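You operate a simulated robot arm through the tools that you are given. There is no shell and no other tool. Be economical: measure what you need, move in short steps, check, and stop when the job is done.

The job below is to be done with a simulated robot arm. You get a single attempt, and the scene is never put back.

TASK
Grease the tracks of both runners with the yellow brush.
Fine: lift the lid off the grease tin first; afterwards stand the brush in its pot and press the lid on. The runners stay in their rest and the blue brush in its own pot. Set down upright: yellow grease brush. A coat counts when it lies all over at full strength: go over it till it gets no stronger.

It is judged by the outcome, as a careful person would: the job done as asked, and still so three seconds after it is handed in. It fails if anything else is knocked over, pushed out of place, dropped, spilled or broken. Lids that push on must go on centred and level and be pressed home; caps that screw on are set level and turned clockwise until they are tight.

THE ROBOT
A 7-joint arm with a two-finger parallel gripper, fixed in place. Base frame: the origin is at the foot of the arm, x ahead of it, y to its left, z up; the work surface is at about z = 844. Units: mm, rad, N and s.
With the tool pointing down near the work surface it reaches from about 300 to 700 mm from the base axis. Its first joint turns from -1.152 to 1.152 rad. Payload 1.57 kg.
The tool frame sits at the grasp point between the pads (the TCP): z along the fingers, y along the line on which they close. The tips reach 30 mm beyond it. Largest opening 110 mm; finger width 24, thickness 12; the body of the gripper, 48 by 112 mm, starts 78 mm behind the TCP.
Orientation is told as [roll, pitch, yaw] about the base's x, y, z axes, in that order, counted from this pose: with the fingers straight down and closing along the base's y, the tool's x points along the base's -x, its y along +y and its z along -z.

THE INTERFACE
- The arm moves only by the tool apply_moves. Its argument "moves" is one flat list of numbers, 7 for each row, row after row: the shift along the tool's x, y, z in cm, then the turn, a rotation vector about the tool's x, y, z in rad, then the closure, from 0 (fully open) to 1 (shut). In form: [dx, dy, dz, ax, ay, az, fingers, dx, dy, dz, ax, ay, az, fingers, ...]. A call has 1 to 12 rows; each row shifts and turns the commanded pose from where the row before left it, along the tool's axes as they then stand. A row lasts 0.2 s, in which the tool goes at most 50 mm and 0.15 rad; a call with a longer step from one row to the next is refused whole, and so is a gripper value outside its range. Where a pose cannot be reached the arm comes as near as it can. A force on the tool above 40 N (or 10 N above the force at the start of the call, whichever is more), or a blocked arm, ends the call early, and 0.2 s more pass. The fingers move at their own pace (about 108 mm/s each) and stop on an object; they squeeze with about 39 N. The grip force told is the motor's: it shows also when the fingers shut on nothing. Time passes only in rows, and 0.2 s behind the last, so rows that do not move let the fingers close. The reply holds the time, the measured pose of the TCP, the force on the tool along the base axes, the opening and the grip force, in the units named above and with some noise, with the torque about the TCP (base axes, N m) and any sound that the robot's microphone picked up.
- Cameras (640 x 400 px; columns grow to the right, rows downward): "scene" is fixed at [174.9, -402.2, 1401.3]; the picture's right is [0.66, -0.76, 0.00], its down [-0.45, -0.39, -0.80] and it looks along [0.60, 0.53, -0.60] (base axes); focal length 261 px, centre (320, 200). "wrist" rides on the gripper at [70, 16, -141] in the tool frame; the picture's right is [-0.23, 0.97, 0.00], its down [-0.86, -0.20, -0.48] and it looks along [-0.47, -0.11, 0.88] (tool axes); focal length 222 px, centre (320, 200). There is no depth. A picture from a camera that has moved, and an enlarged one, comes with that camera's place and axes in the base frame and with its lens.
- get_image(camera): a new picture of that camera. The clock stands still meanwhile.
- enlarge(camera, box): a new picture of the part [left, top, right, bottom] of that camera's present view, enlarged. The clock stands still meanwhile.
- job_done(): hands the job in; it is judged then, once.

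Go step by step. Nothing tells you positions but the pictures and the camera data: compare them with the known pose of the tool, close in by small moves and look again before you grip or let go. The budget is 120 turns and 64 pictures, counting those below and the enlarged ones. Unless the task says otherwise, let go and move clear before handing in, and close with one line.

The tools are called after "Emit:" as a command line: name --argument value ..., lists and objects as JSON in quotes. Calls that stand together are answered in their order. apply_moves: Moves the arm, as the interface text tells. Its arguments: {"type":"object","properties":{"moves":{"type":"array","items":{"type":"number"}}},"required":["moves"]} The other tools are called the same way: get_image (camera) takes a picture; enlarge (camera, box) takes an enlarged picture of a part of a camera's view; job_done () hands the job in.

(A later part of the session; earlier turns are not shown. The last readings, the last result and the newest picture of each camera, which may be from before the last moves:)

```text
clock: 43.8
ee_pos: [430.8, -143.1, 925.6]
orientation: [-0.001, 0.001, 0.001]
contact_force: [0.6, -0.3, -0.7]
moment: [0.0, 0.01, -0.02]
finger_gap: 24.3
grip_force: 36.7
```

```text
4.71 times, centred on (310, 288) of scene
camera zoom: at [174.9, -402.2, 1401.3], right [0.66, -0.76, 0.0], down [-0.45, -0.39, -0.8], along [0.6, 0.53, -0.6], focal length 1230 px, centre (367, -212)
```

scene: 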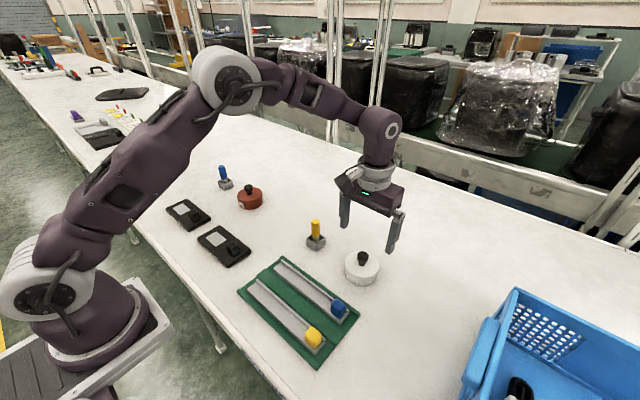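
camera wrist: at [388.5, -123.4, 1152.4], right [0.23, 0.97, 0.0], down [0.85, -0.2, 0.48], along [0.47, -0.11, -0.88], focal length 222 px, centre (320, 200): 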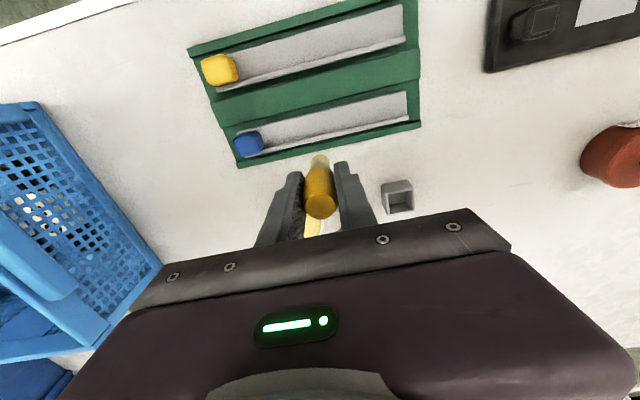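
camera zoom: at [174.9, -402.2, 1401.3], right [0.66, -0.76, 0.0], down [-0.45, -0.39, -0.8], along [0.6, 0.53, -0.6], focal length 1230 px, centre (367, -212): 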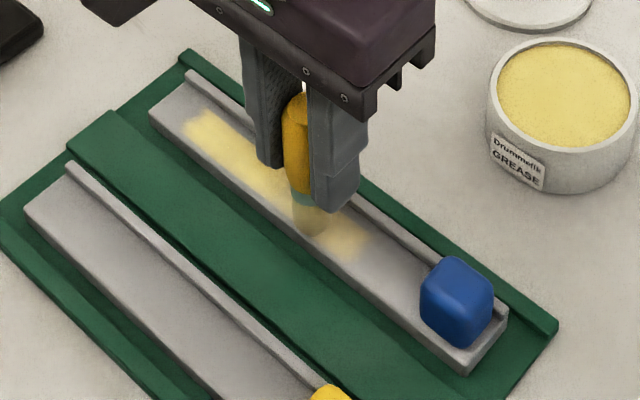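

There's no contact here at -0.3 N, so nothing was laid. I'll lower 1 mm and look at the bristles close up.

Emit:
apply_moves --moves '[0, 0, 0.1, 0, 0, 0, 1, 0, 0, 0, 0, 0, 0, 1]'

Emit:
enlarge --camera "scene" --box '[295, 255, 345, 305]'

```text
clock: 44.4
ee_pos: [432.2, -144.2, 923.6]
orientation: [0.001, 0.0, 0.002]
contact_force: [-1.0, 0.2, -0.4]
moment: [-0.01, 0.01, 0.02]
finger_gap: 24.3
grip_force: 36.0
```

```text
8.00 times, centred on (320, 280) of scene
camera zoom: at [174.9, -402.2, 1401.3], right [0.66, -0.76, 0.0], down [-0.45, -0.39, -0.8], along [0.6, 0.53, -0.6], focal length 2090 px, centre (320, -440)
```

zoom: 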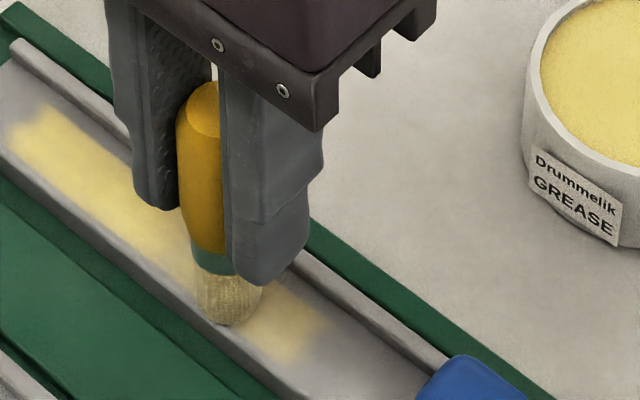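

Emit:
apply_moves --moves '[0, 0, 0.1, 0, 0, 0, 1, 0, 0, 0, 0, 0, 0, 1]'

Emit:
apply_moves --moves '[0, 0, 0.1, 0, 0, 0, 1, 0, 0, 0, 0, 0, 0, 1]'

```text
clock: 45.0
ee_pos: [432.3, -142.7, 923.3]
orientation: [-0.001, 0.0, -0.001]
contact_force: [-0.1, -0.4, 2.4]
moment: [-0.1, -0.04, -0.01]
finger_gap: 24.7
grip_force: 36.9
```

```text
clock: 45.6
ee_pos: [431.6, -143.0, 922.5]
orientation: [0.001, 0.0, 0.0]
contact_force: [-0.5, 1.4, 17.8]
moment: [0.39, -0.04, 0.03]
finger_gap: 24.5
grip_force: 36.1
```

Contact has dropped to TCP z≈923, so the brush slid up about 3 mm in the grip. I'll press lightly and stroke to the block end and back.

Emit:
apply_moves --moves '[0, -1.45, -0.03, 0, 0, 0, 1, 0, -1.45, 0, 0, 0, 0, 1, 0, -1.45, 0, 0, 0, 0, 1, 0, -1.45, 0, 0, 0, 0, 1]'

Emit:
enlarge --camera "scene" --box '[255, 245, 365, 330]'

```text
clock: 46.6
ee_pos: [432.2, -200.8, 921.1]
orientation: [-0.001, 0.001, 0.0]
contact_force: [-0.6, 5.0, 11.7]
moment: [0.35, -0.04, 0.03]
finger_gap: 24.5
grip_force: 36.0
```

```text
4.71 times, centred on (310, 288) of scene
camera zoom: at [174.8, -402.0, 1401.3], right [0.66, -0.76, 0.0], down [-0.45, -0.39, -0.8], along [0.6, 0.53, -0.6], focal length 1230 px, centre (367, -212)
```

zoom: 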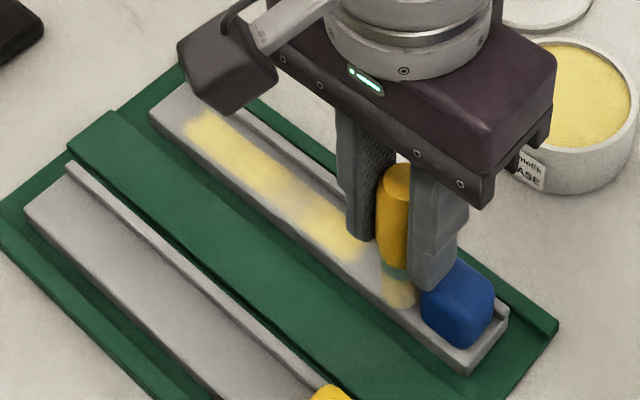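

Working now. I'll stroke the full length back to the free end along this lane.

Emit:
apply_moves --moves '[0, -0.15, 0, 0, 0, 0, 1, 0, 1.55, 0, 0, 0, 0, 1, 0, 1.55, 0, 0, 0, 0, 1, 0, 1.55, 0, 0, 0, 0, 1, 0, 1.55, 0, 0, 0, 0, 1, 0, 1.55, 0, 0, 0, 0, 1, 0, 1.55, 0, 0, 0, 0, 1, 0, 1.55, 0, 0, 0, 0, 1, 0, 1.55, 0, 0, 0, 0, 1, 0, 1.55, 0, 0, 0, 0, 1, 0, 1.55, 0, 0, 0, 0, 1, 0, 1.55, 0, 0, 0, 0, 1]'

Emit:
enlarge --camera "scene" --box '[255, 245, 365, 330]'

```text
clock: 49.2
ee_pos: [432.5, -30.8, 920.9]
orientation: [0.001, -0.001, -0.001]
contact_force: [1.0, 0.0, 1.0]
moment: [0.04, -0.05, 0.04]
finger_gap: 24.8
grip_force: 36.3
```

```text
4.71 times, centred on (310, 288) of scene
camera zoom: at [174.9, -402.2, 1401.3], right [0.66, -0.76, 0.0], down [-0.45, -0.39, -0.8], along [0.6, 0.53, -0.6], focal length 1230 px, centre (367, -212)
```

zoom: 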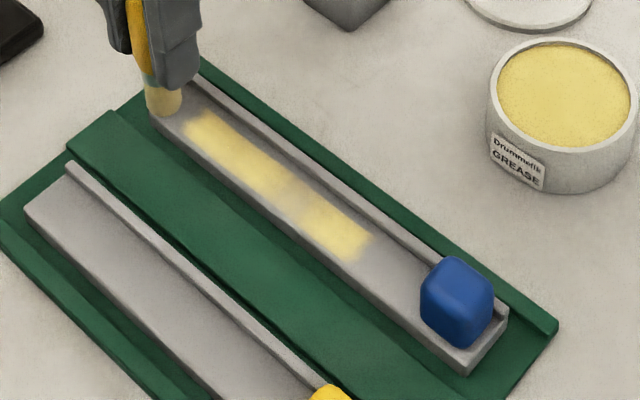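

The coat appears confined to a defined band on the bed, from about y -45 to -170. I'll re-dip gently and inspect the runner closely meanwhile.

Emit:
apply_moves --moves '[0, 0, -4.4, 0, 0, 0, 1, -2.63, -3.34, 0, 0, 0, 0, 1, -2.63, -3.34, 0, 0, 0, 0, 1, -2.63, -3.34, 0, 0, 0, 0, 1, -2.63, -3.34, 0, 0, 0, 0, 1, -2.63, -3.34, 0, 0, 0, 0, 1, 0, 0, 2.0, 0, 0, 0, 1, 0, 0, 0.2, 0, 0, 0, 1, 0, 0, 0, 0, 0, 0, 1]'

Emit:
enlarge --camera "scene" --box '[260, 250, 350, 320]'

```text
clock: 51.2
ee_pos: [564.2, -197.5, 944.8]
orientation: [0.0, 0.001, 0.0]
contact_force: [0.2, 0.4, -0.6]
moment: [-0.04, 0.02, 0.05]
finger_gap: 24.3
grip_force: 36.4
```

```text
5.71 times, centred on (305, 285) of scene
camera zoom: at [174.9, -402.2, 1401.3], right [0.66, -0.76, 0.0], down [-0.45, -0.39, -0.8], along [0.6, 0.53, -0.6], focal length 1493 px, centre (406, -286)
```

zoom: 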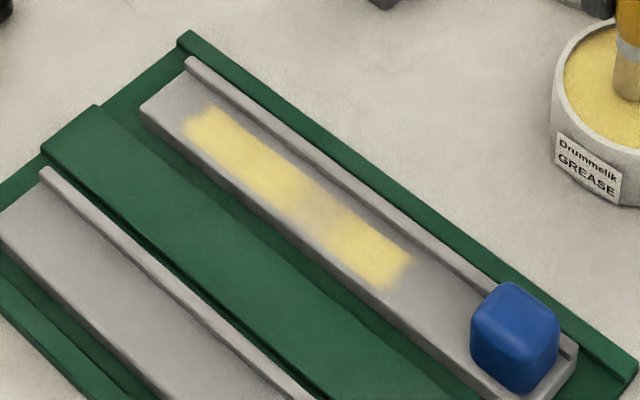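

The coat lies in a clean rectangular patch, so that's the track, and the middle is still weak. I'll finish dipping, as there's no contact yet at 944.8.

Emit:
apply_moves --moves '[0, 0, 0.15, 0, 0, 0, 1, 0, 0, 0.1, 0, 0, 0, 1, 0, 0, 0, 0, 0, 0, 1]'

Emit:
apply_moves --moves '[0, 0, 0.1, 0, 0, 0, 1, 0, 0, 0, 0, 0, 0, 1]'

```text
clock: 52.0
ee_pos: [564.1, -197.5, 942.1]
orientation: [-0.002, 0.0, 0.002]
contact_force: [0.9, 0.5, -1.1]
moment: [0.0, 0.01, -0.05]
finger_gap: 24.5
grip_force: 35.7
```

```text
clock: 52.6
ee_pos: [564.0, -197.8, 940.8]
orientation: [-0.001, -0.002, 0.001]
contact_force: [-0.7, 1.0, 5.5]
moment: [-0.16, -0.02, 0.01]
finger_gap: 24.4
grip_force: 36.3
```

Loaded at 5.5 N. I'll go to the block-side end of the patch (435,-170) and touch down.

Emit:
apply_moves --moves '[0, 0, 0, 0, 0, 0, 1, 0, 0, 0, 0, 0, 0, 1, 0, 0, -2.9, 0, 0, 0, 1, 4.3, 0.9, 0, 0, 0, 0, 1, 4.3, 0.9, 0, 0, 0, 0, 1, 4.3, 0.9, 0, 0, 0, 0, 1, 0, 0, 4.3, 0, 0, 0, 1, 0, 0, 0.5, 0, 0, 0, 1, 0, 0, 0, 0, 0, 0, 1]'

Emit:
apply_moves --moves '[0, 0, 0.1, 0, 0, 0, 1, 0, 0, 0, 0, 0, 0, 1]'

```text
clock: 54.6
ee_pos: [435.0, -170.5, 922.6]
orientation: [-0.001, -0.003, -0.001]
contact_force: [-1.8, 2.5, 26.9]
moment: [0.14, 0.07, 0.01]
finger_gap: 24.5
grip_force: 36.8
```

```text
clock: 55.2
ee_pos: [435.3, -171.2, 922.7]
orientation: [-0.001, -0.001, 0.0]
contact_force: [3.2, 2.0, 27.2]
moment: [0.05, -0.29, 0.03]
finger_gap: 24.7
grip_force: 36.2
```

That's firm at 27 N, so I'll ease up slightly and stroke along the patch to the free end.

Emit:
apply_moves --moves '[0, 0, -0.1, 0, 0, 0, 1, 0, 1.3, 0, 0, 0, 0, 1, 0, 1.3, 0, 0, 0, 0, 1, 0, 1.3, 0, 0, 0, 0, 1, 0, 1.3, 0, 0, 0, 0, 1, 0, 1.3, 0, 0, 0, 0, 1, 0, 1.3, 0, 0, 0, 0, 1, 0, 1.3, 0, 0, 0, 0, 1, 0, 1.3, 0, 0, 0, 0, 1, 0, 1.2, 0, 0, 0, 0, 1, 0, 1.2, 0, 0, 0, 0, 1]'

Emit:
enlarge --camera "scene" --box '[260, 250, 350, 320]'

```text
clock: 57.6
ee_pos: [434.2, -42.4, 922.2]
orientation: [-0.001, 0.002, 0.001]
contact_force: [-0.6, -2.3, 4.5]
moment: [-0.12, -0.02, 0.02]
finger_gap: 24.8
grip_force: 36.3
```

```text
5.71 times, centred on (305, 285) of scene
camera zoom: at [174.9, -402.3, 1401.2], right [0.66, -0.76, 0.0], down [-0.45, -0.39, -0.8], along [0.6, 0.53, -0.6], focal length 1493 px, centre (406, -286)
```

zoom: 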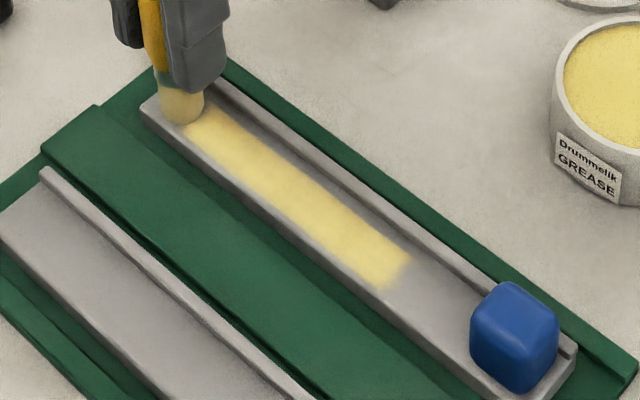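

Coverage is now nearly even and the brush still has grease. I'll do a return stroke slightly toward the fence.

Emit:
apply_moves --moves '[-0.35, 0, 0.02, 0, 0, 0, 1, 0, -1.3, 0, 0, 0, 0, 1, 0, -1.3, 0, 0, 0, 0, 1, 0, -1.3, 0, 0, 0, 0, 1, 0, -1.3, 0, 0, 0, 0, 1, 0, -1.3, 0, 0, 0, 0, 1, 0, -1.3, 0, 0, 0, 0, 1, 0, -1.3, 0, 0, 0, 0, 1, 0, -1.3, 0, 0, 0, 0, 1, 0, -1.2, 0, 0, 0, 0, 1, 0, -1.2, 0, 0, 0, 0, 1]'

Emit:
apply_moves --moves '[0, 0, -3, 0, 0, 0, 1, 0, 0, -1.8, 0, 0, 0, 1, -4.25, -0.9, 0, 0, 0, 0, 1, -4.25, -0.9, 0, 0, 0, 0, 1, -4.25, -0.9, 0, 0, 0, 0, 1, 0, 0, 2.5, 0, 0, 0, 1]'

Emit:
enlarge --camera "scene" --box '[260, 250, 350, 320]'

```text
clock: 60.0
ee_pos: [439.2, -172.5, 921.5]
orientation: [0.001, 0.0, 0.0]
contact_force: [-0.6, 1.2, 0.7]
moment: [0.02, -0.04, 0.01]
finger_gap: 24.8
grip_force: 36.5
```

```text
clock: 61.4
ee_pos: [566.0, -198.2, 943.4]
orientation: [0.0, -0.002, 0.001]
contact_force: [1.0, 0.5, 0.3]
moment: [-0.03, -0.02, -0.01]
finger_gap: 24.6
grip_force: 36.2
```

```text
5.71 times, centred on (305, 285) of scene
camera zoom: at [175.0, -402.2, 1401.2], right [0.66, -0.76, 0.0], down [-0.45, -0.39, -0.8], along [0.6, 0.53, -0.6], focal length 1493 px, centre (406, -286)
```

zoom: 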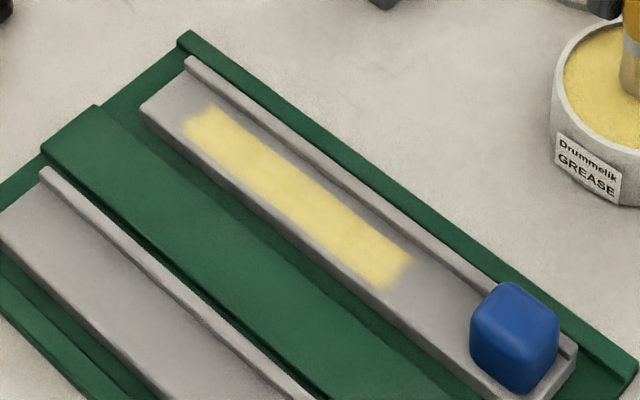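

Runner 2 looks even. I'll dip again and give it one more confirming pass before runner 1.

Emit:
apply_moves --moves '[0, 0, 0.2, 0, 0, 0, 1, 0, 0, 0.1, 0, 0, 0, 1, 0, 0, 0, 0, 0, 0, 1]'

Emit:
apply_moves --moves '[0, 0, 0.07, 0, 0, 0, 1, 0, 0, 0, 0, 0, 0, 1, 0, 0, 0, 0, 0, 0, 1]'

```text
clock: 62.2
ee_pos: [565.4, -198.3, 940.7]
orientation: [0.0, 0.0, 0.0]
contact_force: [-0.5, 0.1, -0.6]
moment: [0.02, -0.02, 0.04]
finger_gap: 24.5
grip_force: 36.4
```

```text
clock: 63.0
ee_pos: [564.6, -199.6, 941.0]
orientation: [0.0, 0.001, 0.0]
contact_force: [0.4, 0.9, -0.5]
moment: [0.0, 0.02, -0.01]
finger_gap: 24.6
grip_force: 35.7
```

Emit:
apply_moves --moves '[0, 0, 0.1, 0, 0, 0, 1, 0, 0, 0, 0, 0, 0, 1]'

Emit:
apply_moves --moves '[0, 0, 0.1, 0, 0, 0, 1, 0, 0, 0, 0, 0, 0, 1]'

```text
clock: 63.6
ee_pos: [565.4, -199.7, 940.0]
orientation: [0.001, 0.0, 0.001]
contact_force: [0.1, -0.3, -0.4]
moment: [0.01, 0.01, 0.01]
finger_gap: 24.6
grip_force: 36.0
```

```text
clock: 64.2
ee_pos: [565.6, -199.0, 940.2]
orientation: [0.0, 0.0, -0.001]
contact_force: [-3.3, -0.4, 9.7]
moment: [0.01, 0.13, 0.03]
finger_gap: 24.8
grip_force: 37.1
```

Loaded at 9.7 N. Now the confirming pass over runner 2.

Emit:
apply_moves --moves '[0, 0, 0, 0, 0, 0, 1, 0, 0, -3, 0, 0, 0, 1, 4.3, 0.93, 0, 0, 0, 0, 1, 4.3, 0.93, 0, 0, 0, 0, 1, 4.3, 0.94, 0, 0, 0, 0, 1, 0, 0, 4.2, 0, 0, 0, 1, 0, 0, 0.6, 0, 0, 0, 1, 0, 1.3, 0, 0, 0, 0, 1, 0, 1.3, 0, 0, 0, 0, 1, 0, 1.3, 0, 0, 0, 0, 1, 0, 1.3, 0, 0, 0, 0, 1]'

Emit:
apply_moves --moves '[0, 1.3, 0, 0, 0, 0, 1, 0, 1.3, 0, 0, 0, 0, 1, 0, 1.3, 0, 0, 0, 0, 1, 0, 1.3, 0, 0, 0, 0, 1, 0, 1.3, 0, 0, 0, 0, 1, 0, 1.2, 0, 0, 0, 0, 1]'

Emit:
enlarge --camera "scene" --box '[260, 250, 350, 320]'

```text
clock: 66.6
ee_pos: [437.4, -118.4, 921.4]
orientation: [0.0, -0.002, 0.0]
contact_force: [0.1, -1.2, 2.2]
moment: [-0.1, -0.04, 0.01]
finger_gap: 24.6
grip_force: 36.3
```

```text
clock: 68.0
ee_pos: [437.6, -42.6, 920.7]
orientation: [-0.001, -0.001, -0.002]
contact_force: [0.3, -5.2, 15.4]
moment: [-0.34, -0.03, -0.03]
finger_gap: 24.7
grip_force: 36.4
```

```text
5.71 times, centred on (305, 285) of scene
camera zoom: at [174.7, -402.4, 1401.2], right [0.66, -0.76, 0.0], down [-0.45, -0.39, -0.8], along [0.6, 0.53, -0.6], focal length 1493 px, centre (406, -286)
```

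zoom: 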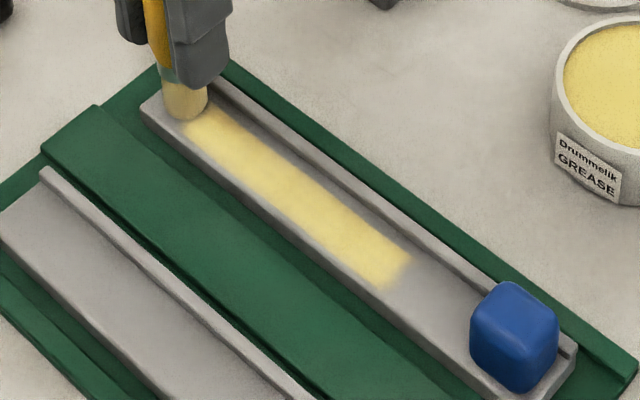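

Runner 2 is saturated, with no visible change. I'll move over to runner 1 (x≈354) at the free end and stroke with the remaining grease.

Emit:
apply_moves --moves '[0, 0, -3, 0, 0, 0, 1, 4.15, 0, 0, 0, 0, 0, 1, 4.15, 0, 0, 0, 0, 0, 1, 0, 0, 2.5, 0, 0, 0, 1, 0, 0, 0.4, 0, 0, 0, 1, 0, 0, 0, 0, 0, 0, 1]'

Emit:
enlarge --camera "scene" --box '[230, 260, 340, 360]'

```text
clock: 69.4
ee_pos: [354.8, -41.2, 921.1]
orientation: [0.001, -0.002, 0.0]
contact_force: [-1.0, 1.1, 26.7]
moment: [0.07, -0.06, 0.02]
finger_gap: 24.6
grip_force: 36.2
```

```text
4.00 times, centred on (285, 310) of scene
camera zoom: at [174.6, -402.2, 1401.3], right [0.66, -0.76, 0.0], down [-0.45, -0.39, -0.8], along [0.6, 0.53, -0.6], focal length 1045 px, centre (460, -240)
```

zoom: 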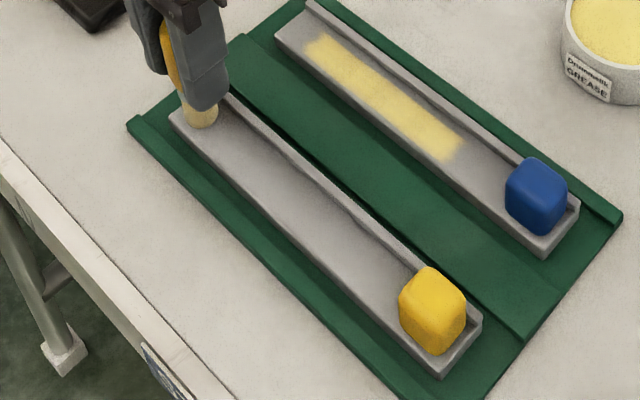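

Emit:
apply_moves --moves '[0, 0, -0.1, 0, 0, 0, 1, 0, -1.3, 0, 0, 0, 0, 1, 0, -1.3, 0, 0, 0, 0, 1, 0, -1.3, 0, 0, 0, 0, 1, 0, -1.3, 0, 0, 0, 0, 1, 0, -1.3, 0, 0, 0, 0, 1, 0, -1.3, 0, 0, 0, 0, 1, 0, -1.3, 0, 0, 0, 0, 1, 0, -1.3, 0, 0, 0, 0, 1, 0, -1.3, 0, 0, 0, 0, 1, 0, -1.3, 0, 0, 0, 0, 1]'

Emit:
enlarge --camera "scene" --box '[230, 260, 340, 360]'

```text
clock: 71.8
ee_pos: [354.6, -172.1, 925.0]
orientation: [0.0, -0.001, 0.0]
contact_force: [-0.1, 0.1, -0.6]
moment: [-0.03, -0.01, 0.02]
finger_gap: 24.8
grip_force: 36.3
```

```text
4.00 times, centred on (285, 310) of scene
camera zoom: at [174.9, -402.2, 1401.2], right [0.66, -0.76, 0.0], down [-0.45, -0.39, -0.8], along [0.6, 0.53, -0.6], focal length 1045 px, centre (460, -240)
```

zoom: 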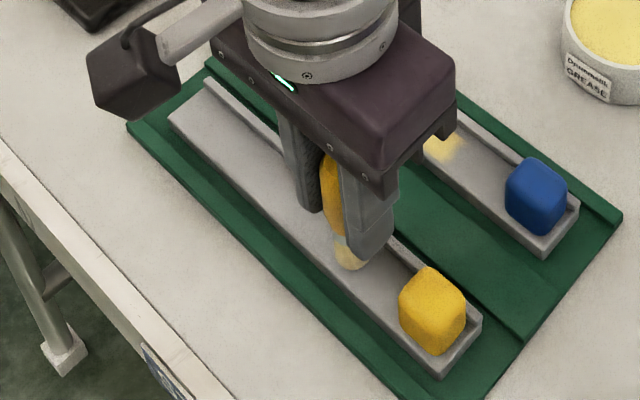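

The stroke was above the bed at z=925. I'll lower at this end and stroke back.

Emit:
apply_moves --moves '[0, 0, 0.2, 0, 0, 0, 1, 0, 0, 0.1, 0, 0, 0, 1, 0, 0, 0, 0, 0, 0, 1]'

Emit:
apply_moves --moves '[0, 0, 0.1, 0, 0, 0, 1, 0, 0, 0, 0, 0, 0, 1]'

```text
clock: 72.6
ee_pos: [353.6, -171.8, 921.9]
orientation: [-0.001, -0.003, 0.0]
contact_force: [-0.4, -0.6, 26.6]
moment: [-0.05, -0.16, -0.02]
finger_gap: 24.8
grip_force: 36.3
```

```text
clock: 73.2
ee_pos: [354.8, -171.6, 919.6]
orientation: [0.0, -0.002, 0.0]
contact_force: [0.7, 0.2, 27.1]
moment: [-0.04, -0.11, -0.02]
finger_gap: 24.7
grip_force: 37.0
```

27 N is where the brush slips in the grip, so I'll press less. I'll ease up and stroke toward the free end.

Emit:
apply_moves --moves '[0, 0, -0.05, 0, 0, 0, 1, 0, 1.3, 0, 0, 0, 0, 1, 0, 1.3, 0, 0, 0, 0, 1, 0, 1.3, 0, 0, 0, 0, 1, 0, 1.3, 0, 0, 0, 0, 1, 0, 1.3, 0, 0, 0, 0, 1, 0, 1.3, 0, 0, 0, 0, 1, 0, 1.3, 0, 0, 0, 0, 1, 0, 1.3, 0, 0, 0, 0, 1, 0, 1.3, 0, 0, 0, 0, 1, 0, 1.3, 0, 0, 0, 0, 1]'

Emit:
enlarge --camera "scene" --box '[230, 260, 340, 360]'

```text
clock: 75.6
ee_pos: [353.4, -40.2, 919.2]
orientation: [0.001, 0.002, -0.001]
contact_force: [0.5, 0.0, -0.8]
moment: [0.02, 0.01, 0.01]
finger_gap: 24.4
grip_force: 36.0
```

```text
4.00 times, centred on (285, 310) of scene
camera zoom: at [174.9, -402.2, 1401.3], right [0.66, -0.76, 0.0], down [-0.45, -0.39, -0.8], along [0.6, 0.53, -0.6], focal length 1045 px, centre (460, -240)
```

zoom: 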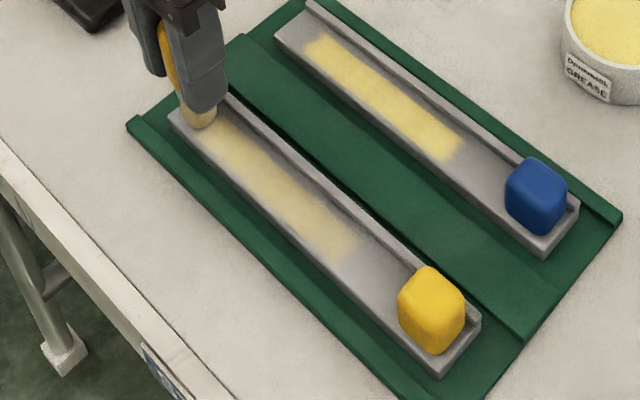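

Runner 1 has a fairly even first coat. Re-dipping.

Emit:
apply_moves --moves '[0, 0, -4.6, 0, 0, 0, 1, -3.52, -2.65, 0, 0, 0, 0, 1, -3.52, -2.65, 0, 0, 0, 0, 1, -3.52, -2.65, 0, 0, 0, 0, 1, -3.52, -2.65, 0, 0, 0, 0, 1, -3.52, -2.65, 0, 0, 0, 0, 1, -3.52, -2.65, 0, 0, 0, 0, 1, 0, 0, 2.3, 0, 0, 0, 1, 0, 0, 0.2, 0, 0, 0, 1, 0, 0, 0.1, 0, 0, 0, 1, 0, 0, 0, 0, 0, 0, 1]'

Emit:
apply_moves --moves '[0, 0, 0.1, 0, 0, 0, 1, 0, 0, 0, 0, 0, 0, 1]'

```text
clock: 78.0
ee_pos: [565.2, -201.7, 939.0]
orientation: [0.0, -0.001, 0.001]
contact_force: [0.0, -0.5, 0.7]
moment: [0.01, -0.01, 0.0]
finger_gap: 24.4
grip_force: 36.2
```

```text
clock: 78.6
ee_pos: [564.8, -201.0, 937.7]
orientation: [-0.001, 0.001, 0.0]
contact_force: [-0.3, 0.6, -0.7]
moment: [-0.02, -0.01, -0.03]
finger_gap: 24.5
grip_force: 36.1
```

Emit:
apply_moves --moves '[0, 0, 0.1, 0, 0, 0, 1, 0, 0, 0, 0, 0, 0, 1]'

Emit:
apply_moves --moves '[0, 0, 0.07, 0, 0, 0, 1, 0, 0, 0, 0, 0, 0, 1]'

```text
clock: 79.2
ee_pos: [565.2, -201.0, 937.7]
orientation: [-0.001, 0.0, -0.001]
contact_force: [-0.2, 0.3, 1.5]
moment: [-0.01, 0.0, -0.01]
finger_gap: 24.6
grip_force: 36.1
```

```text
clock: 79.8
ee_pos: [565.2, -200.9, 937.1]
orientation: [-0.001, -0.003, 0.002]
contact_force: [0.7, -0.2, 8.5]
moment: [0.01, -0.11, 0.0]
finger_gap: 24.5
grip_force: 36.5
```

Loaded at 8.5 N. Back to runner 1's block-side end of the patch.

Emit:
apply_moves --moves '[0, 0, 0, 0, 0, 0, 1, 0, 0, -3, 0, 0, 0, 1, 4.22, 0.6, 0, 0, 0, 0, 1, 4.22, 0.6, 0, 0, 0, 0, 1, 4.22, 0.6, 0, 0, 0, 0, 1, 4.22, 0.6, 0, 0, 0, 0, 1, 4.22, 0.6, 0, 0, 0, 0, 1, 0, 0, 4.2, 0, 0, 0, 1, 0, 0, 0.5, 0, 0, 0, 1, 0, 0, 0, 0, 0, 0, 1]'

```text
clock: 82.0
ee_pos: [353.5, -170.4, 919.9]
orientation: [0.0, -0.001, 0.001]
contact_force: [-0.4, 0.7, -0.2]
moment: [-0.04, -0.01, 0.0]
finger_gap: 24.5
grip_force: 36.5
```

Emit:
apply_moves --moves '[0, 0, 0.1, 0, 0, 0, 1, 0, 0, 0, 0, 0, 0, 1]'

Emit:
apply_moves --moves '[0, 0, 0.07, 0, 0, 0, 1, 0, 0, 0, 0, 0, 0, 1]'

```text
clock: 82.6
ee_pos: [354.0, -169.8, 918.8]
orientation: [0.0, -0.001, 0.001]
contact_force: [-1.1, 0.7, 2.4]
moment: [-0.05, 0.04, 0.01]
finger_gap: 24.6
grip_force: 36.1
```

```text
clock: 83.2
ee_pos: [355.0, -170.2, 918.3]
orientation: [-0.002, -0.002, 0.0]
contact_force: [-1.8, 1.1, 27.1]
moment: [0.04, 0.0, -0.01]
finger_gap: 24.3
grip_force: 36.7
```

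Emit:
apply_moves --moves '[0, 0, -0.04, 0, 0, 0, 1, 0, 1.3, 0, 0, 0, 0, 1, 0, 1.3, 0, 0, 0, 0, 1, 0, 1.3, 0, 0, 0, 0, 1, 0, 1.3, 0, 0, 0, 0, 1, 0, 1.3, 0, 0, 0, 0, 1, 0, 1.3, 0, 0, 0, 0, 1, 0, 1.3, 0, 0, 0, 0, 1, 0, 1.3, 0, 0, 0, 0, 1, 0, 1.3, 0, 0, 0, 0, 1, 0, 1.3, 0, 0, 0, 0, 1]'

Emit:
apply_moves --moves '[-0.3, 0, 0.02, 0, 0, 0, 1, 0, -1.3, 0, 0, 0, 0, 1, 0, -1.3, 0, 0, 0, 0, 1, 0, -1.3, 0, 0, 0, 0, 1, 0, -1.3, 0, 0, 0, 0, 1, 0, -1.3, 0, 0, 0, 0, 1, 0, -1.3, 0, 0, 0, 0, 1, 0, -1.3, 0, 0, 0, 0, 1, 0, -1.3, 0, 0, 0, 0, 1, 0, -1.3, 0, 0, 0, 0, 1, 0, -1.3, 0, 0, 0, 0, 1]'

Emit:
apply_moves --moves '[0, 0, -4.6, 0, 0, 0, 1, -4.2, -0.6, 0, 0, 0, 0, 1, -4.2, -0.6, 0, 0, 0, 0, 1, -4.2, -0.6, 0, 0, 0, 0, 1, -4.2, -0.6, 0, 0, 0, 0, 1, -4.2, -0.6, 0, 0, 0, 0, 1, 0, 0, 2.2, 0, 0, 0, 1]'

Emit:
enlarge --camera "scene" --box '[230, 260, 340, 360]'

```text
clock: 85.6
ee_pos: [354.2, -40.6, 917.4]
orientation: [0.001, -0.001, -0.002]
contact_force: [-0.3, -5.1, 10.4]
moment: [-0.28, -0.11, -0.03]
finger_gap: 24.8
grip_force: 36.5
```

```text
clock: 88.0
ee_pos: [358.0, -171.2, 918.3]
orientation: [0.002, 0.0, -0.001]
contact_force: [-0.5, -1.2, 0.0]
moment: [0.0, 0.06, 0.0]
finger_gap: 24.8
grip_force: 35.9
```

```text
clock: 89.6
ee_pos: [566.0, -200.7, 943.1]
orientation: [0.0, 0.0, 0.0]
contact_force: [0.6, 0.7, -1.1]
moment: [-0.02, 0.02, 0.0]
finger_gap: 24.6
grip_force: 35.8
```

```text
4.00 times, centred on (285, 310) of scene
camera zoom: at [175.0, -402.2, 1401.2], right [0.66, -0.76, 0.0], down [-0.45, -0.39, -0.8], along [0.6, 0.53, -0.6], focal length 1045 px, centre (460, -240)
```

zoom: 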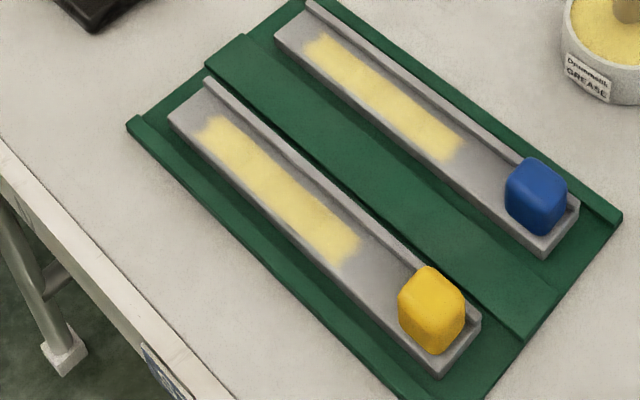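

Both patches are coated. I'll dip once more and give runner 1 a confirming pass.

Emit:
apply_moves --moves '[0, 0, 0.3, 0, 0, 0, 1, 0, 0, 0.2, 0, 0, 0, 1, 0, 0, 0, 0, 0, 0, 1]'

Emit:
apply_moves --moves '[0, 0, 0.1, 0, 0, 0, 1, 0, 0, 0, 0, 0, 0, 1]'

Emit:
apply_moves --moves '[0, 0, 0.1, 0, 0, 0, 1, 0, 0, 0, 0, 0, 0, 1]'

```text
clock: 90.4
ee_pos: [564.7, -200.8, 937.6]
orientation: [-0.001, 0.001, 0.0]
contact_force: [0.0, 0.2, -0.6]
moment: [0.04, 0.02, -0.03]
finger_gap: 24.5
grip_force: 36.7
```

```text
clock: 91.0
ee_pos: [565.5, -201.2, 936.0]
orientation: [-0.001, 0.001, 0.001]
contact_force: [-0.3, -0.1, -0.2]
moment: [0.0, 0.03, 0.03]
finger_gap: 24.5
grip_force: 36.5
```

```text
clock: 91.6
ee_pos: [567.5, -201.0, 935.9]
orientation: [-0.001, 0.002, -0.002]
contact_force: [-0.1, 0.6, 0.6]
moment: [0.01, -0.01, 0.03]
finger_gap: 24.5
grip_force: 36.0
```

Emit:
apply_moves --moves '[0, 0, 0.1, 0, 0, 0, 1, 0, 0, 0, 0, 0, 0, 1, 0, 0, 0, 0, 0, 0, 1]'

```text
clock: 92.4
ee_pos: [566.2, -201.6, 936.2]
orientation: [-0.001, -0.002, 0.0]
contact_force: [-0.7, 0.6, 10.5]
moment: [0.04, -0.02, 0.03]
finger_gap: 24.6
grip_force: 36.3
```

Emit:
apply_moves --moves '[0, 0, 0, 0, 0, 0, 1, 0, 0, -3, 0, 0, 0, 1, 4.22, 0.6, 0, 0, 0, 0, 1, 4.22, 0.6, 0, 0, 0, 0, 1, 4.22, 0.6, 0, 0, 0, 0, 1, 4.22, 0.6, 0, 0, 0, 0, 1, 4.22, 0.6, 0, 0, 0, 0, 1, 0, 0, 4.2, 0, 0, 0, 1, 0, 0, 0.55, 0, 0, 0, 1, 0, 0, 0, 0, 0, 0, 1]'

Emit:
apply_moves --moves '[0, 0, 0.05, 0, 0, 0, 1, 0, 0, 0, 0, 0, 0, 1]'

```text
clock: 94.6
ee_pos: [354.5, -171.0, 915.9]
orientation: [0.002, -0.001, 0.002]
contact_force: [-2.4, 1.1, 20.9]
moment: [0.07, 0.04, -0.02]
finger_gap: 24.4
grip_force: 35.9
```

```text
clock: 95.2
ee_pos: [356.6, -170.3, 915.5]
orientation: [0.0, -0.003, 0.0]
contact_force: [-1.4, 0.9, 27.5]
moment: [-0.02, -0.02, 0.0]
finger_gap: 24.4
grip_force: 35.9
```

Emit:
apply_moves --moves '[0.1, 0, -0.05, 0, 0, 0, 1, 0, 1.3, 0, 0, 0, 0, 1, 0, 1.3, 0, 0, 0, 0, 1, 0, 1.3, 0, 0, 0, 0, 1, 0, 1.3, 0, 0, 0, 0, 1, 0, 1.3, 0, 0, 0, 0, 1, 0, 1.3, 0, 0, 0, 0, 1, 0, 1.3, 0, 0, 0, 0, 1, 0, 1.3, 0, 0, 0, 0, 1, 0, 1.3, 0, 0, 0, 0, 1, 0, 1.3, 0, 0, 0, 0, 1]'

Emit:
apply_moves --moves '[0.1, 0, 0.01, 0, 0, 0, 1, 0, -1.3, 0, 0, 0, 0, 1, 0, -1.3, 0, 0, 0, 0, 1, 0, -1.3, 0, 0, 0, 0, 1, 0, -1.3, 0, 0, 0, 0, 1, 0, -1.3, 0, 0, 0, 0, 1, 0, -1.3, 0, 0, 0, 0, 1, 0, -1.3, 0, 0, 0, 0, 1, 0, -1.3, 0, 0, 0, 0, 1, 0, -1.3, 0, 0, 0, 0, 1, 0, -1.3, 0, 0, 0, 0, 1]'

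Emit:
apply_moves --moves '[0, 0, -4.8, 0, 0, 0, 1, -4.2, -0.6, 0, 0, 0, 0, 1, -4.2, -0.6, 0, 0, 0, 0, 1, -4.2, -0.6, 0, 0, 0, 0, 1, -4.2, -0.6, 0, 0, 0, 0, 1, -4.2, -0.6, 0, 0, 0, 0, 1, 0, 0, -2, 0, 0, 0, 1]'

Emit:
enlarge --camera "scene" --box '[260, 250, 350, 310]'

Emit:
enlarge --camera "scene" --box '[250, 275, 340, 335]'

```text
clock: 97.6
ee_pos: [355.3, -41.4, 917.1]
orientation: [-0.002, 0.0, 0.001]
contact_force: [-0.1, -2.3, 4.8]
moment: [-0.12, -0.06, 0.01]
finger_gap: 24.6
grip_force: 36.3
```

```text
clock: 100.0
ee_pos: [353.3, -170.9, 916.5]
orientation: [0.0, -0.001, -0.001]
contact_force: [0.2, 3.7, 8.8]
moment: [0.26, -0.11, 0.02]
finger_gap: 24.4
grip_force: 36.7
```

```text
clock: 101.6
ee_pos: [561.9, -198.5, 985.2]
orientation: [-0.001, 0.0, 0.001]
contact_force: [0.3, -0.1, -0.2]
moment: [0.01, 0.01, -0.02]
finger_gap: 24.6
grip_force: 35.9
```

```text
6.67 times, centred on (305, 280) of scene
camera zoom: at [175.0, -402.2, 1401.3], right [0.66, -0.76, 0.0], down [-0.45, -0.39, -0.8], along [0.6, 0.53, -0.6], focal length 1742 px, centre (420, -333)
```

zoom: 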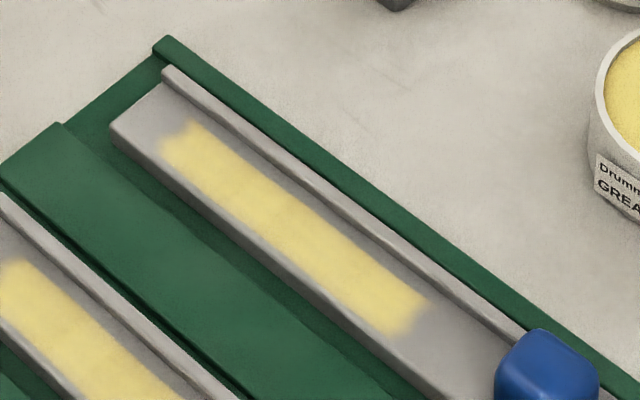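

```text
6.67 times, centred on (295, 305) of scene
camera zoom: at [175.0, -402.2, 1401.3], right [0.66, -0.76, 0.0], down [-0.45, -0.39, -0.8], along [0.6, 0.53, -0.6], focal length 1742 px, centre (487, -500)
```

zoom: 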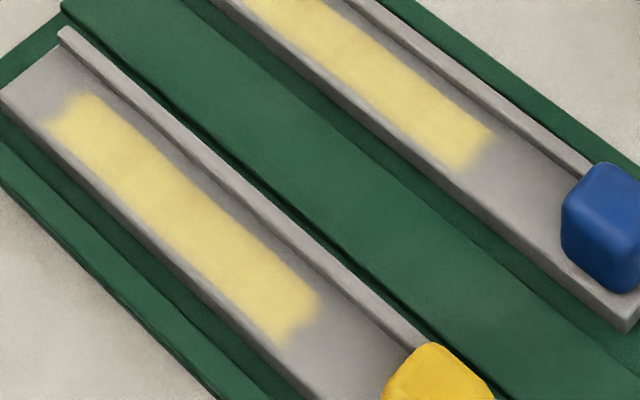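

Both look even and at similar strength. For certainty I'll take one more load and run a last pass over both runners.

Emit:
apply_moves --moves '[-0.3, -0.1, 4, 0, 0, 0, 1, 0, 0, 0.7, 0, 0, 0, 1, 0, 0, 0.2, 0, 0, 0, 1, 0, 0, 0, 0, 0, 0, 1]'

Emit:
apply_moves --moves '[0, 0, 0.1, 0, 0, 0, 1, 0, 0, 0, 0, 0, 0, 1]'

Emit:
apply_moves --moves '[0, 0, 0.07, 0, 0, 0, 1, 0, 0, 0, 0, 0, 0, 1]'

```text
clock: 102.6
ee_pos: [564.8, -202.3, 934.9]
orientation: [0.001, 0.0, 0.002]
contact_force: [-1.0, -0.3, -0.4]
moment: [0.01, -0.01, -0.02]
finger_gap: 24.6
grip_force: 36.2
```

```text
clock: 103.2
ee_pos: [567.0, -200.9, 934.2]
orientation: [0.001, 0.0, 0.0]
contact_force: [-0.9, 0.4, 1.6]
moment: [0.06, 0.0, 0.0]
finger_gap: 24.6
grip_force: 36.0
```

```text
clock: 103.8
ee_pos: [567.8, -201.7, 934.3]
orientation: [0.0, -0.002, 0.001]
contact_force: [-0.4, 0.4, 8.1]
moment: [0.04, -0.02, 0.0]
finger_gap: 24.3
grip_force: 36.3
```

Emit:
apply_moves --moves '[0, 0, 0, 0, 0, 0, 1, 0, 0, -3.3, 0, 0, 0, 1, 4.35, 1, 0, 0, 0, 0, 1, 4.35, 1, 0, 0, 0, 0, 1, 4.35, 1, 0, 0, 0, 0, 1, 0, 0, 4.4, 0, 0, 0, 1, 0, 0, 0.65, 0, 0, 0, 1, 0, 0, 0, 0, 0, 0, 1]'

```text
clock: 105.6
ee_pos: [437.4, -171.1, 916.9]
orientation: [0.0, -0.001, -0.001]
contact_force: [0.0, 0.4, -1.1]
moment: [0.01, 0.02, 0.0]
finger_gap: 24.7
grip_force: 35.6
```

Emit:
apply_moves --moves '[0, 0, 0.1, 0, 0, 0, 1, 0, 0, 0, 0, 0, 0, 1]'

Emit:
apply_moves --moves '[0, 0, 0.08, 0, 0, 0, 1, 0, 0, 0, 0, 0, 0, 1]'

```text
clock: 106.2
ee_pos: [436.4, -171.7, 916.8]
orientation: [0.0, 0.001, 0.0]
contact_force: [-0.2, 0.0, 2.8]
moment: [0.02, -0.04, 0.0]
finger_gap: 24.3
grip_force: 35.9
```

```text
clock: 106.8
ee_pos: [437.0, -172.6, 915.7]
orientation: [-0.002, -0.002, 0.0]
contact_force: [-2.3, 1.4, 27.1]
moment: [0.09, -0.07, 0.03]
finger_gap: 24.8
grip_force: 36.7
```

Emit:
apply_moves --moves '[0.2, 0, -0.04, 0, 0, 0, 1, 0, 1.3, 0, 0, 0, 0, 1, 0, 1.3, 0, 0, 0, 0, 1, 0, 1.3, 0, 0, 0, 0, 1, 0, 1.3, 0, 0, 0, 0, 1, 0, 1.3, 0, 0, 0, 0, 1, 0, 1.3, 0, 0, 0, 0, 1, 0, 1.3, 0, 0, 0, 0, 1, 0, 1.3, 0, 0, 0, 0, 1, 0, 1.3, 0, 0, 0, 0, 1, 0, 1.3, 0, 0, 0, 0, 1]'

Emit:
apply_moves --moves '[0, 0, -3, 0, 0, 0, 1, 4.05, 0, 0, 0, 0, 0, 1, 4.05, 0, 0, 0, 0, 0, 1, 0, 0, 2.3, 0, 0, 0, 1, 0, 0, 0.65, 0, 0, 0, 1, 0, 0, 0, 0, 0, 0, 1]'

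```text
clock: 109.2
ee_pos: [432.2, -41.7, 914.5]
orientation: [0.001, 0.0, 0.001]
contact_force: [-0.4, -5.9, 14.3]
moment: [-0.33, -0.11, -0.05]
finger_gap: 24.6
grip_force: 36.2
```

```text
clock: 110.6
ee_pos: [352.7, -42.7, 915.8]
orientation: [0.0, 0.0, 0.0]
contact_force: [0.1, 0.9, -0.3]
moment: [0.05, 0.01, 0.01]
finger_gap: 24.6
grip_force: 36.0
```

Emit:
apply_moves --moves '[0, 0, 0.1, 0, 0, 0, 1, 0, 0, 0, 0, 0, 0, 1]'

Emit:
apply_moves --moves '[0, 0, 0.05, 0, 0, 0, 1, 0, 0, 0, 0, 0, 0, 1]'

```text
clock: 111.2
ee_pos: [353.5, -41.9, 915.1]
orientation: [0.0, 0.0, 0.001]
contact_force: [-1.2, -2.1, 11.2]
moment: [-0.08, -0.05, -0.03]
finger_gap: 24.4
grip_force: 36.0
```

```text
clock: 111.8
ee_pos: [353.0, -42.0, 914.1]
orientation: [0.001, -0.002, -0.001]
contact_force: [0.3, -2.1, 27.3]
moment: [-0.12, -0.17, -0.03]
finger_gap: 24.7
grip_force: 36.8
```

Emit:
apply_moves --moves '[0, 0, -0.02, 0, 0, 0, 1, 0, -1.3, 0, 0, 0, 0, 1, 0, -1.3, 0, 0, 0, 0, 1, 0, -1.3, 0, 0, 0, 0, 1, 0, -1.3, 0, 0, 0, 0, 1, 0, -1.3, 0, 0, 0, 0, 1, 0, -1.3, 0, 0, 0, 0, 1, 0, -1.3, 0, 0, 0, 0, 1, 0, -1.3, 0, 0, 0, 0, 1, 0, -1.3, 0, 0, 0, 0, 1, 0, -1.3, 0, 0, 0, 0, 1]'

Emit:
apply_moves --moves '[0, 0, -4.8, 0, 0, 0, 1, 0, 0, -4, 0, 0, 0, 1, -4.2, 2.2, 0, 0, 0, 0, 1, -4.2, 2.2, 0, 0, 0, 0, 1, -4.2, 2.2, 0, 0, 0, 0, 1, -4.2, 2.2, 0, 0, 0, 0, 1, -4.2, 2.2, 0, 0, 0, 0, 1, 0, 1.7, 0, 0, 0, 0, 1, 0, 0, 0, 0, 0, 0, 1]'

Emit:
enlarge --camera "scene" --box '[250, 250, 340, 335]'

Emit:
enlarge --camera "wrist" --box '[260, 60, 420, 220]'

Emit:
enlarge --camera "scene" --box '[280, 160, 380, 260]'

```text
clock: 114.2
ee_pos: [351.8, -172.4, 912.3]
orientation: [0.0, 0.001, 0.0]
contact_force: [1.0, 1.6, 1.6]
moment: [0.06, -0.02, 0.01]
finger_gap: 24.4
grip_force: 35.9
```

```text
clock: 116.2
ee_pos: [564.0, -44.1, 1001.2]
orientation: [0.0, -0.001, -0.001]
contact_force: [-0.3, 0.1, -1.6]
moment: [0.01, -0.01, -0.01]
finger_gap: 24.4
grip_force: 36.1
```

```text
4.71 times, centred on (295, 292) of scene
camera zoom: at [175.0, -402.2, 1401.3], right [0.66, -0.76, 0.0], down [-0.45, -0.39, -0.8], along [0.6, 0.53, -0.6], focal length 1230 px, centre (438, -235)
```

zoom: 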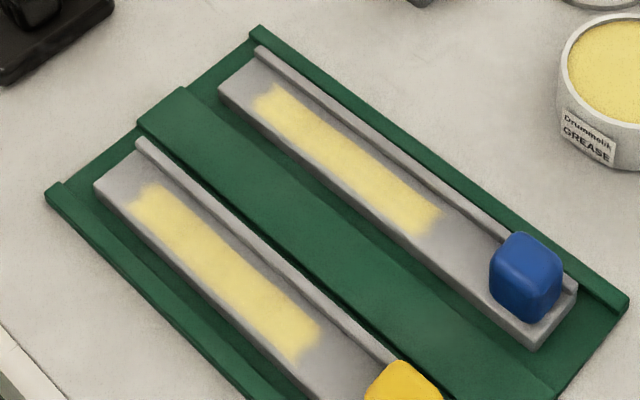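

```text
2.50 times, centred on (340, 140) of wrist
camera zoom: at [494.1, -27.7, 1142.7], right [0.23, 0.97, 0.0], down [0.86, -0.2, 0.48], along [0.47, -0.11, -0.88], focal length 555 px, centre (270, 350)
```

zoom: 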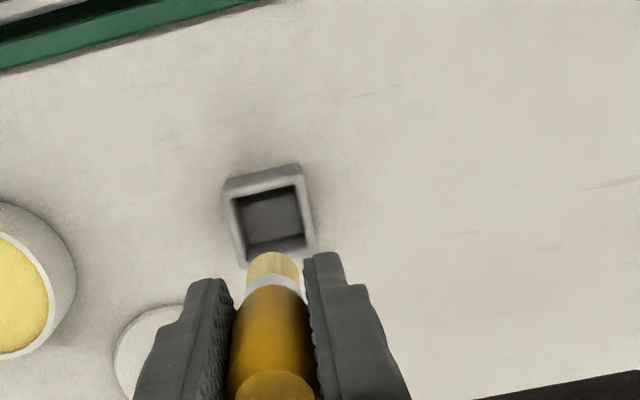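

```text
4.00 times, centred on (330, 210) of scene
camera zoom: at [175.0, -402.2, 1401.3], right [0.66, -0.76, 0.0], down [-0.45, -0.39, -0.8], along [0.6, 0.53, -0.6], focal length 1045 px, centre (280, 160)
```

zoom: 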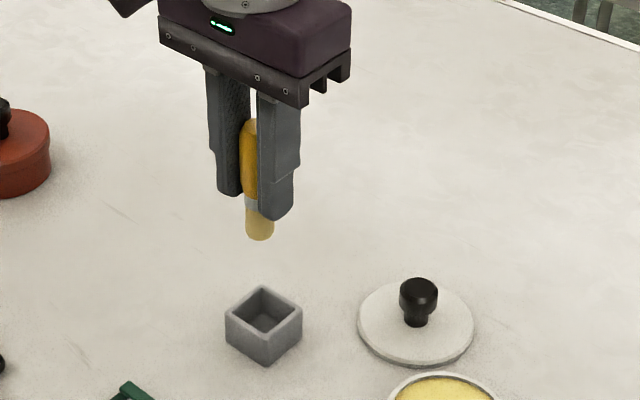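

Both tracks show an even, full coat. The pot is at about (567,-46.4), so I'll bring the brush over and lower it in. Floor contact is expected near TCP z≈901, given the slip.

Emit:
apply_moves --moves '[-0.3, -0.22, 4, 0, 0, 0, 1, 0, 0, 2, 0, 0, 0, 1, 0, 0, 0, 0, 0, 0, 1]'

Emit:
enlarge --camera "scene" --box '[285, 190, 365, 260]'

Emit:
enlarge --camera "wrist" --box '[260, 60, 420, 220]'

```text
clock: 117.0
ee_pos: [565.8, -45.3, 940.3]
orientation: [0.0, 0.0, 0.0]
contact_force: [-0.8, 0.3, -1.1]
moment: [0.0, 0.0, 0.0]
finger_gap: 24.6
grip_force: 36.3
```

```text
5.71 times, centred on (325, 225) of scene
camera zoom: at [174.9, -402.2, 1401.3], right [0.66, -0.76, 0.0], down [-0.45, -0.39, -0.8], along [0.6, 0.53, -0.6], focal length 1493 px, centre (291, 57)
```

zoom: 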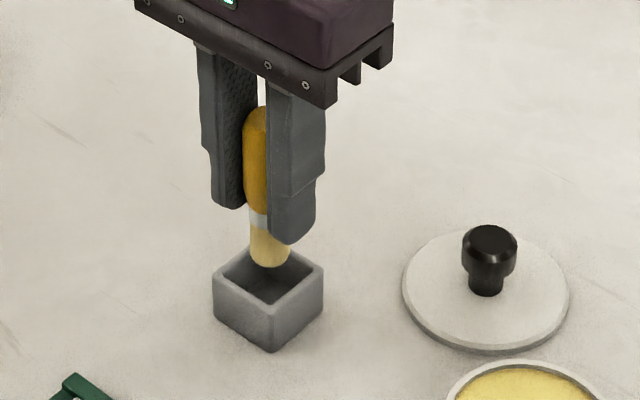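

```text
2.50 times, centred on (340, 140) of wrist
camera zoom: at [495.3, -30.3, 1082.0], right [0.23, 0.97, 0.0], down [0.86, -0.2, 0.48], along [0.47, -0.11, -0.88], focal length 555 px, centre (270, 350)
```

zoom: 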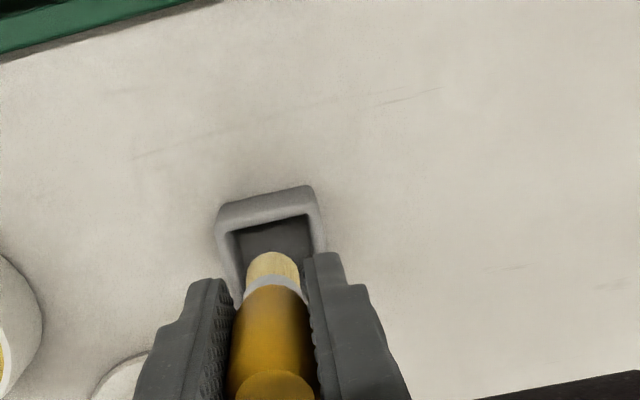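

Aligned over the opening. Lowering in gently.

Emit:
apply_moves --moves '[-0.1, -0.1, 1.2, 0, 0, 0, 1, 0, 0, 1, 0, 0, 0, 1, 0, 0, 0.5, 0, 0, 0, 1, 0, 0, 0.4, 0, 0, 0, 1, 0, 0, 0, 0, 0, 0, 1]'

Emit:
enlarge --camera "scene" --box '[285, 190, 365, 260]'

```text
clock: 118.2
ee_pos: [567.1, -47.9, 910.1]
orientation: [0.0, -0.001, -0.002]
contact_force: [-0.3, 0.5, -0.1]
moment: [0.0, -0.02, 0.0]
finger_gap: 24.6
grip_force: 36.6
```

```text
5.71 times, centred on (325, 225) of scene
camera zoom: at [174.9, -402.2, 1401.3], right [0.66, -0.76, 0.0], down [-0.45, -0.39, -0.8], along [0.6, 0.53, -0.6], focal length 1493 px, centre (291, 57)
```

zoom: 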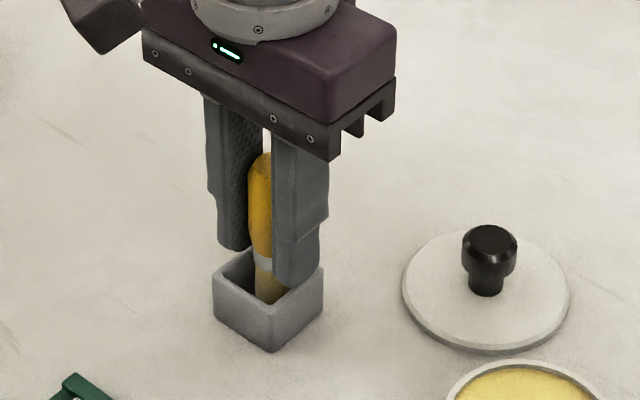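

Emit:
apply_moves --moves '[0, 0, 0.2, 0, 0, 0, 1, 0, 0, 0.2, 0, 0, 0, 1, 0, 0, 0, 0, 0, 0, 1]'

Emit:
apply_moves --moves '[0, 0, 0.15, 0, 0, 0, 1, 0, 0, 0, 0, 0, 0, 1]'

Emit:
apply_moves --moves '[0, 0, 0.15, 0, 0, 0, 1, 0, 0, 0, 0, 0, 0, 1]'

```text
clock: 119.0
ee_pos: [567.8, -48.7, 906.5]
orientation: [0.001, -0.001, -0.002]
contact_force: [-0.9, 0.3, -0.3]
moment: [0.0, -0.01, -0.01]
finger_gap: 24.4
grip_force: 36.3
```

```text
clock: 119.6
ee_pos: [567.4, -48.9, 905.6]
orientation: [-0.001, 0.0, 0.0]
contact_force: [-0.2, 0.4, -0.1]
moment: [0.03, 0.03, -0.02]
finger_gap: 24.4
grip_force: 35.8
```

```text
clock: 120.2
ee_pos: [567.2, -48.3, 903.4]
orientation: [0.0, 0.0, 0.001]
contact_force: [-0.1, -0.2, -0.1]
moment: [-0.02, 0.02, 0.0]
finger_gap: 24.7
grip_force: 36.6
```

Emit:
apply_moves --moves '[0, 0.15, 0.1, 0, 0, 0, 1, 0, 0, 0, 0, 0, 0, 1]'

Emit:
enlarge --camera "scene" --box '[300, 215, 340, 250]'

```text
clock: 120.8
ee_pos: [568.5, -46.2, 902.3]
orientation: [0.001, 0.0, -0.001]
contact_force: [0.6, -0.8, 1.0]
moment: [0.0, -0.03, -0.01]
finger_gap: 24.5
grip_force: 36.1
```

```text
11.43 times, centred on (320, 232) of scene
camera zoom: at [174.9, -402.2, 1401.3], right [0.66, -0.76, 0.0], down [-0.45, -0.39, -0.8], along [0.6, 0.53, -0.6], focal length 2986 px, centre (320, -171)
```

zoom: 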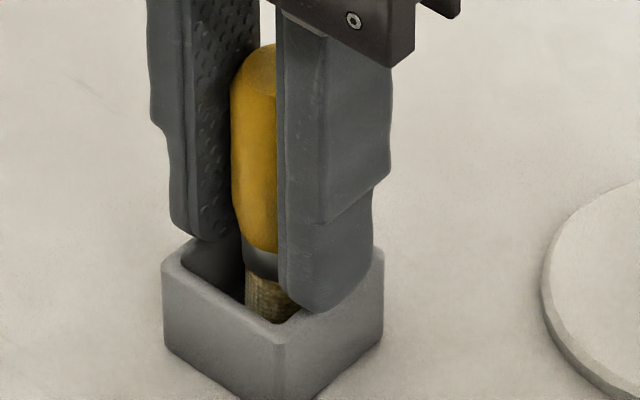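

The brush top is within about 1 mm of its original seated height. One more small step down to feel the floor.

Emit:
apply_moves --moves '[0, 0, 0.1, 0, 0, 0, 1, 0, 0, 0, 0, 0, 0, 1]'

```text
clock: 121.4
ee_pos: [567.2, -47.1, 902.9]
orientation: [0.002, 0.0, 0.001]
contact_force: [-4.0, -2.1, 20.8]
moment: [-0.12, 0.03, -0.04]
finger_gap: 24.7
grip_force: 36.4
```

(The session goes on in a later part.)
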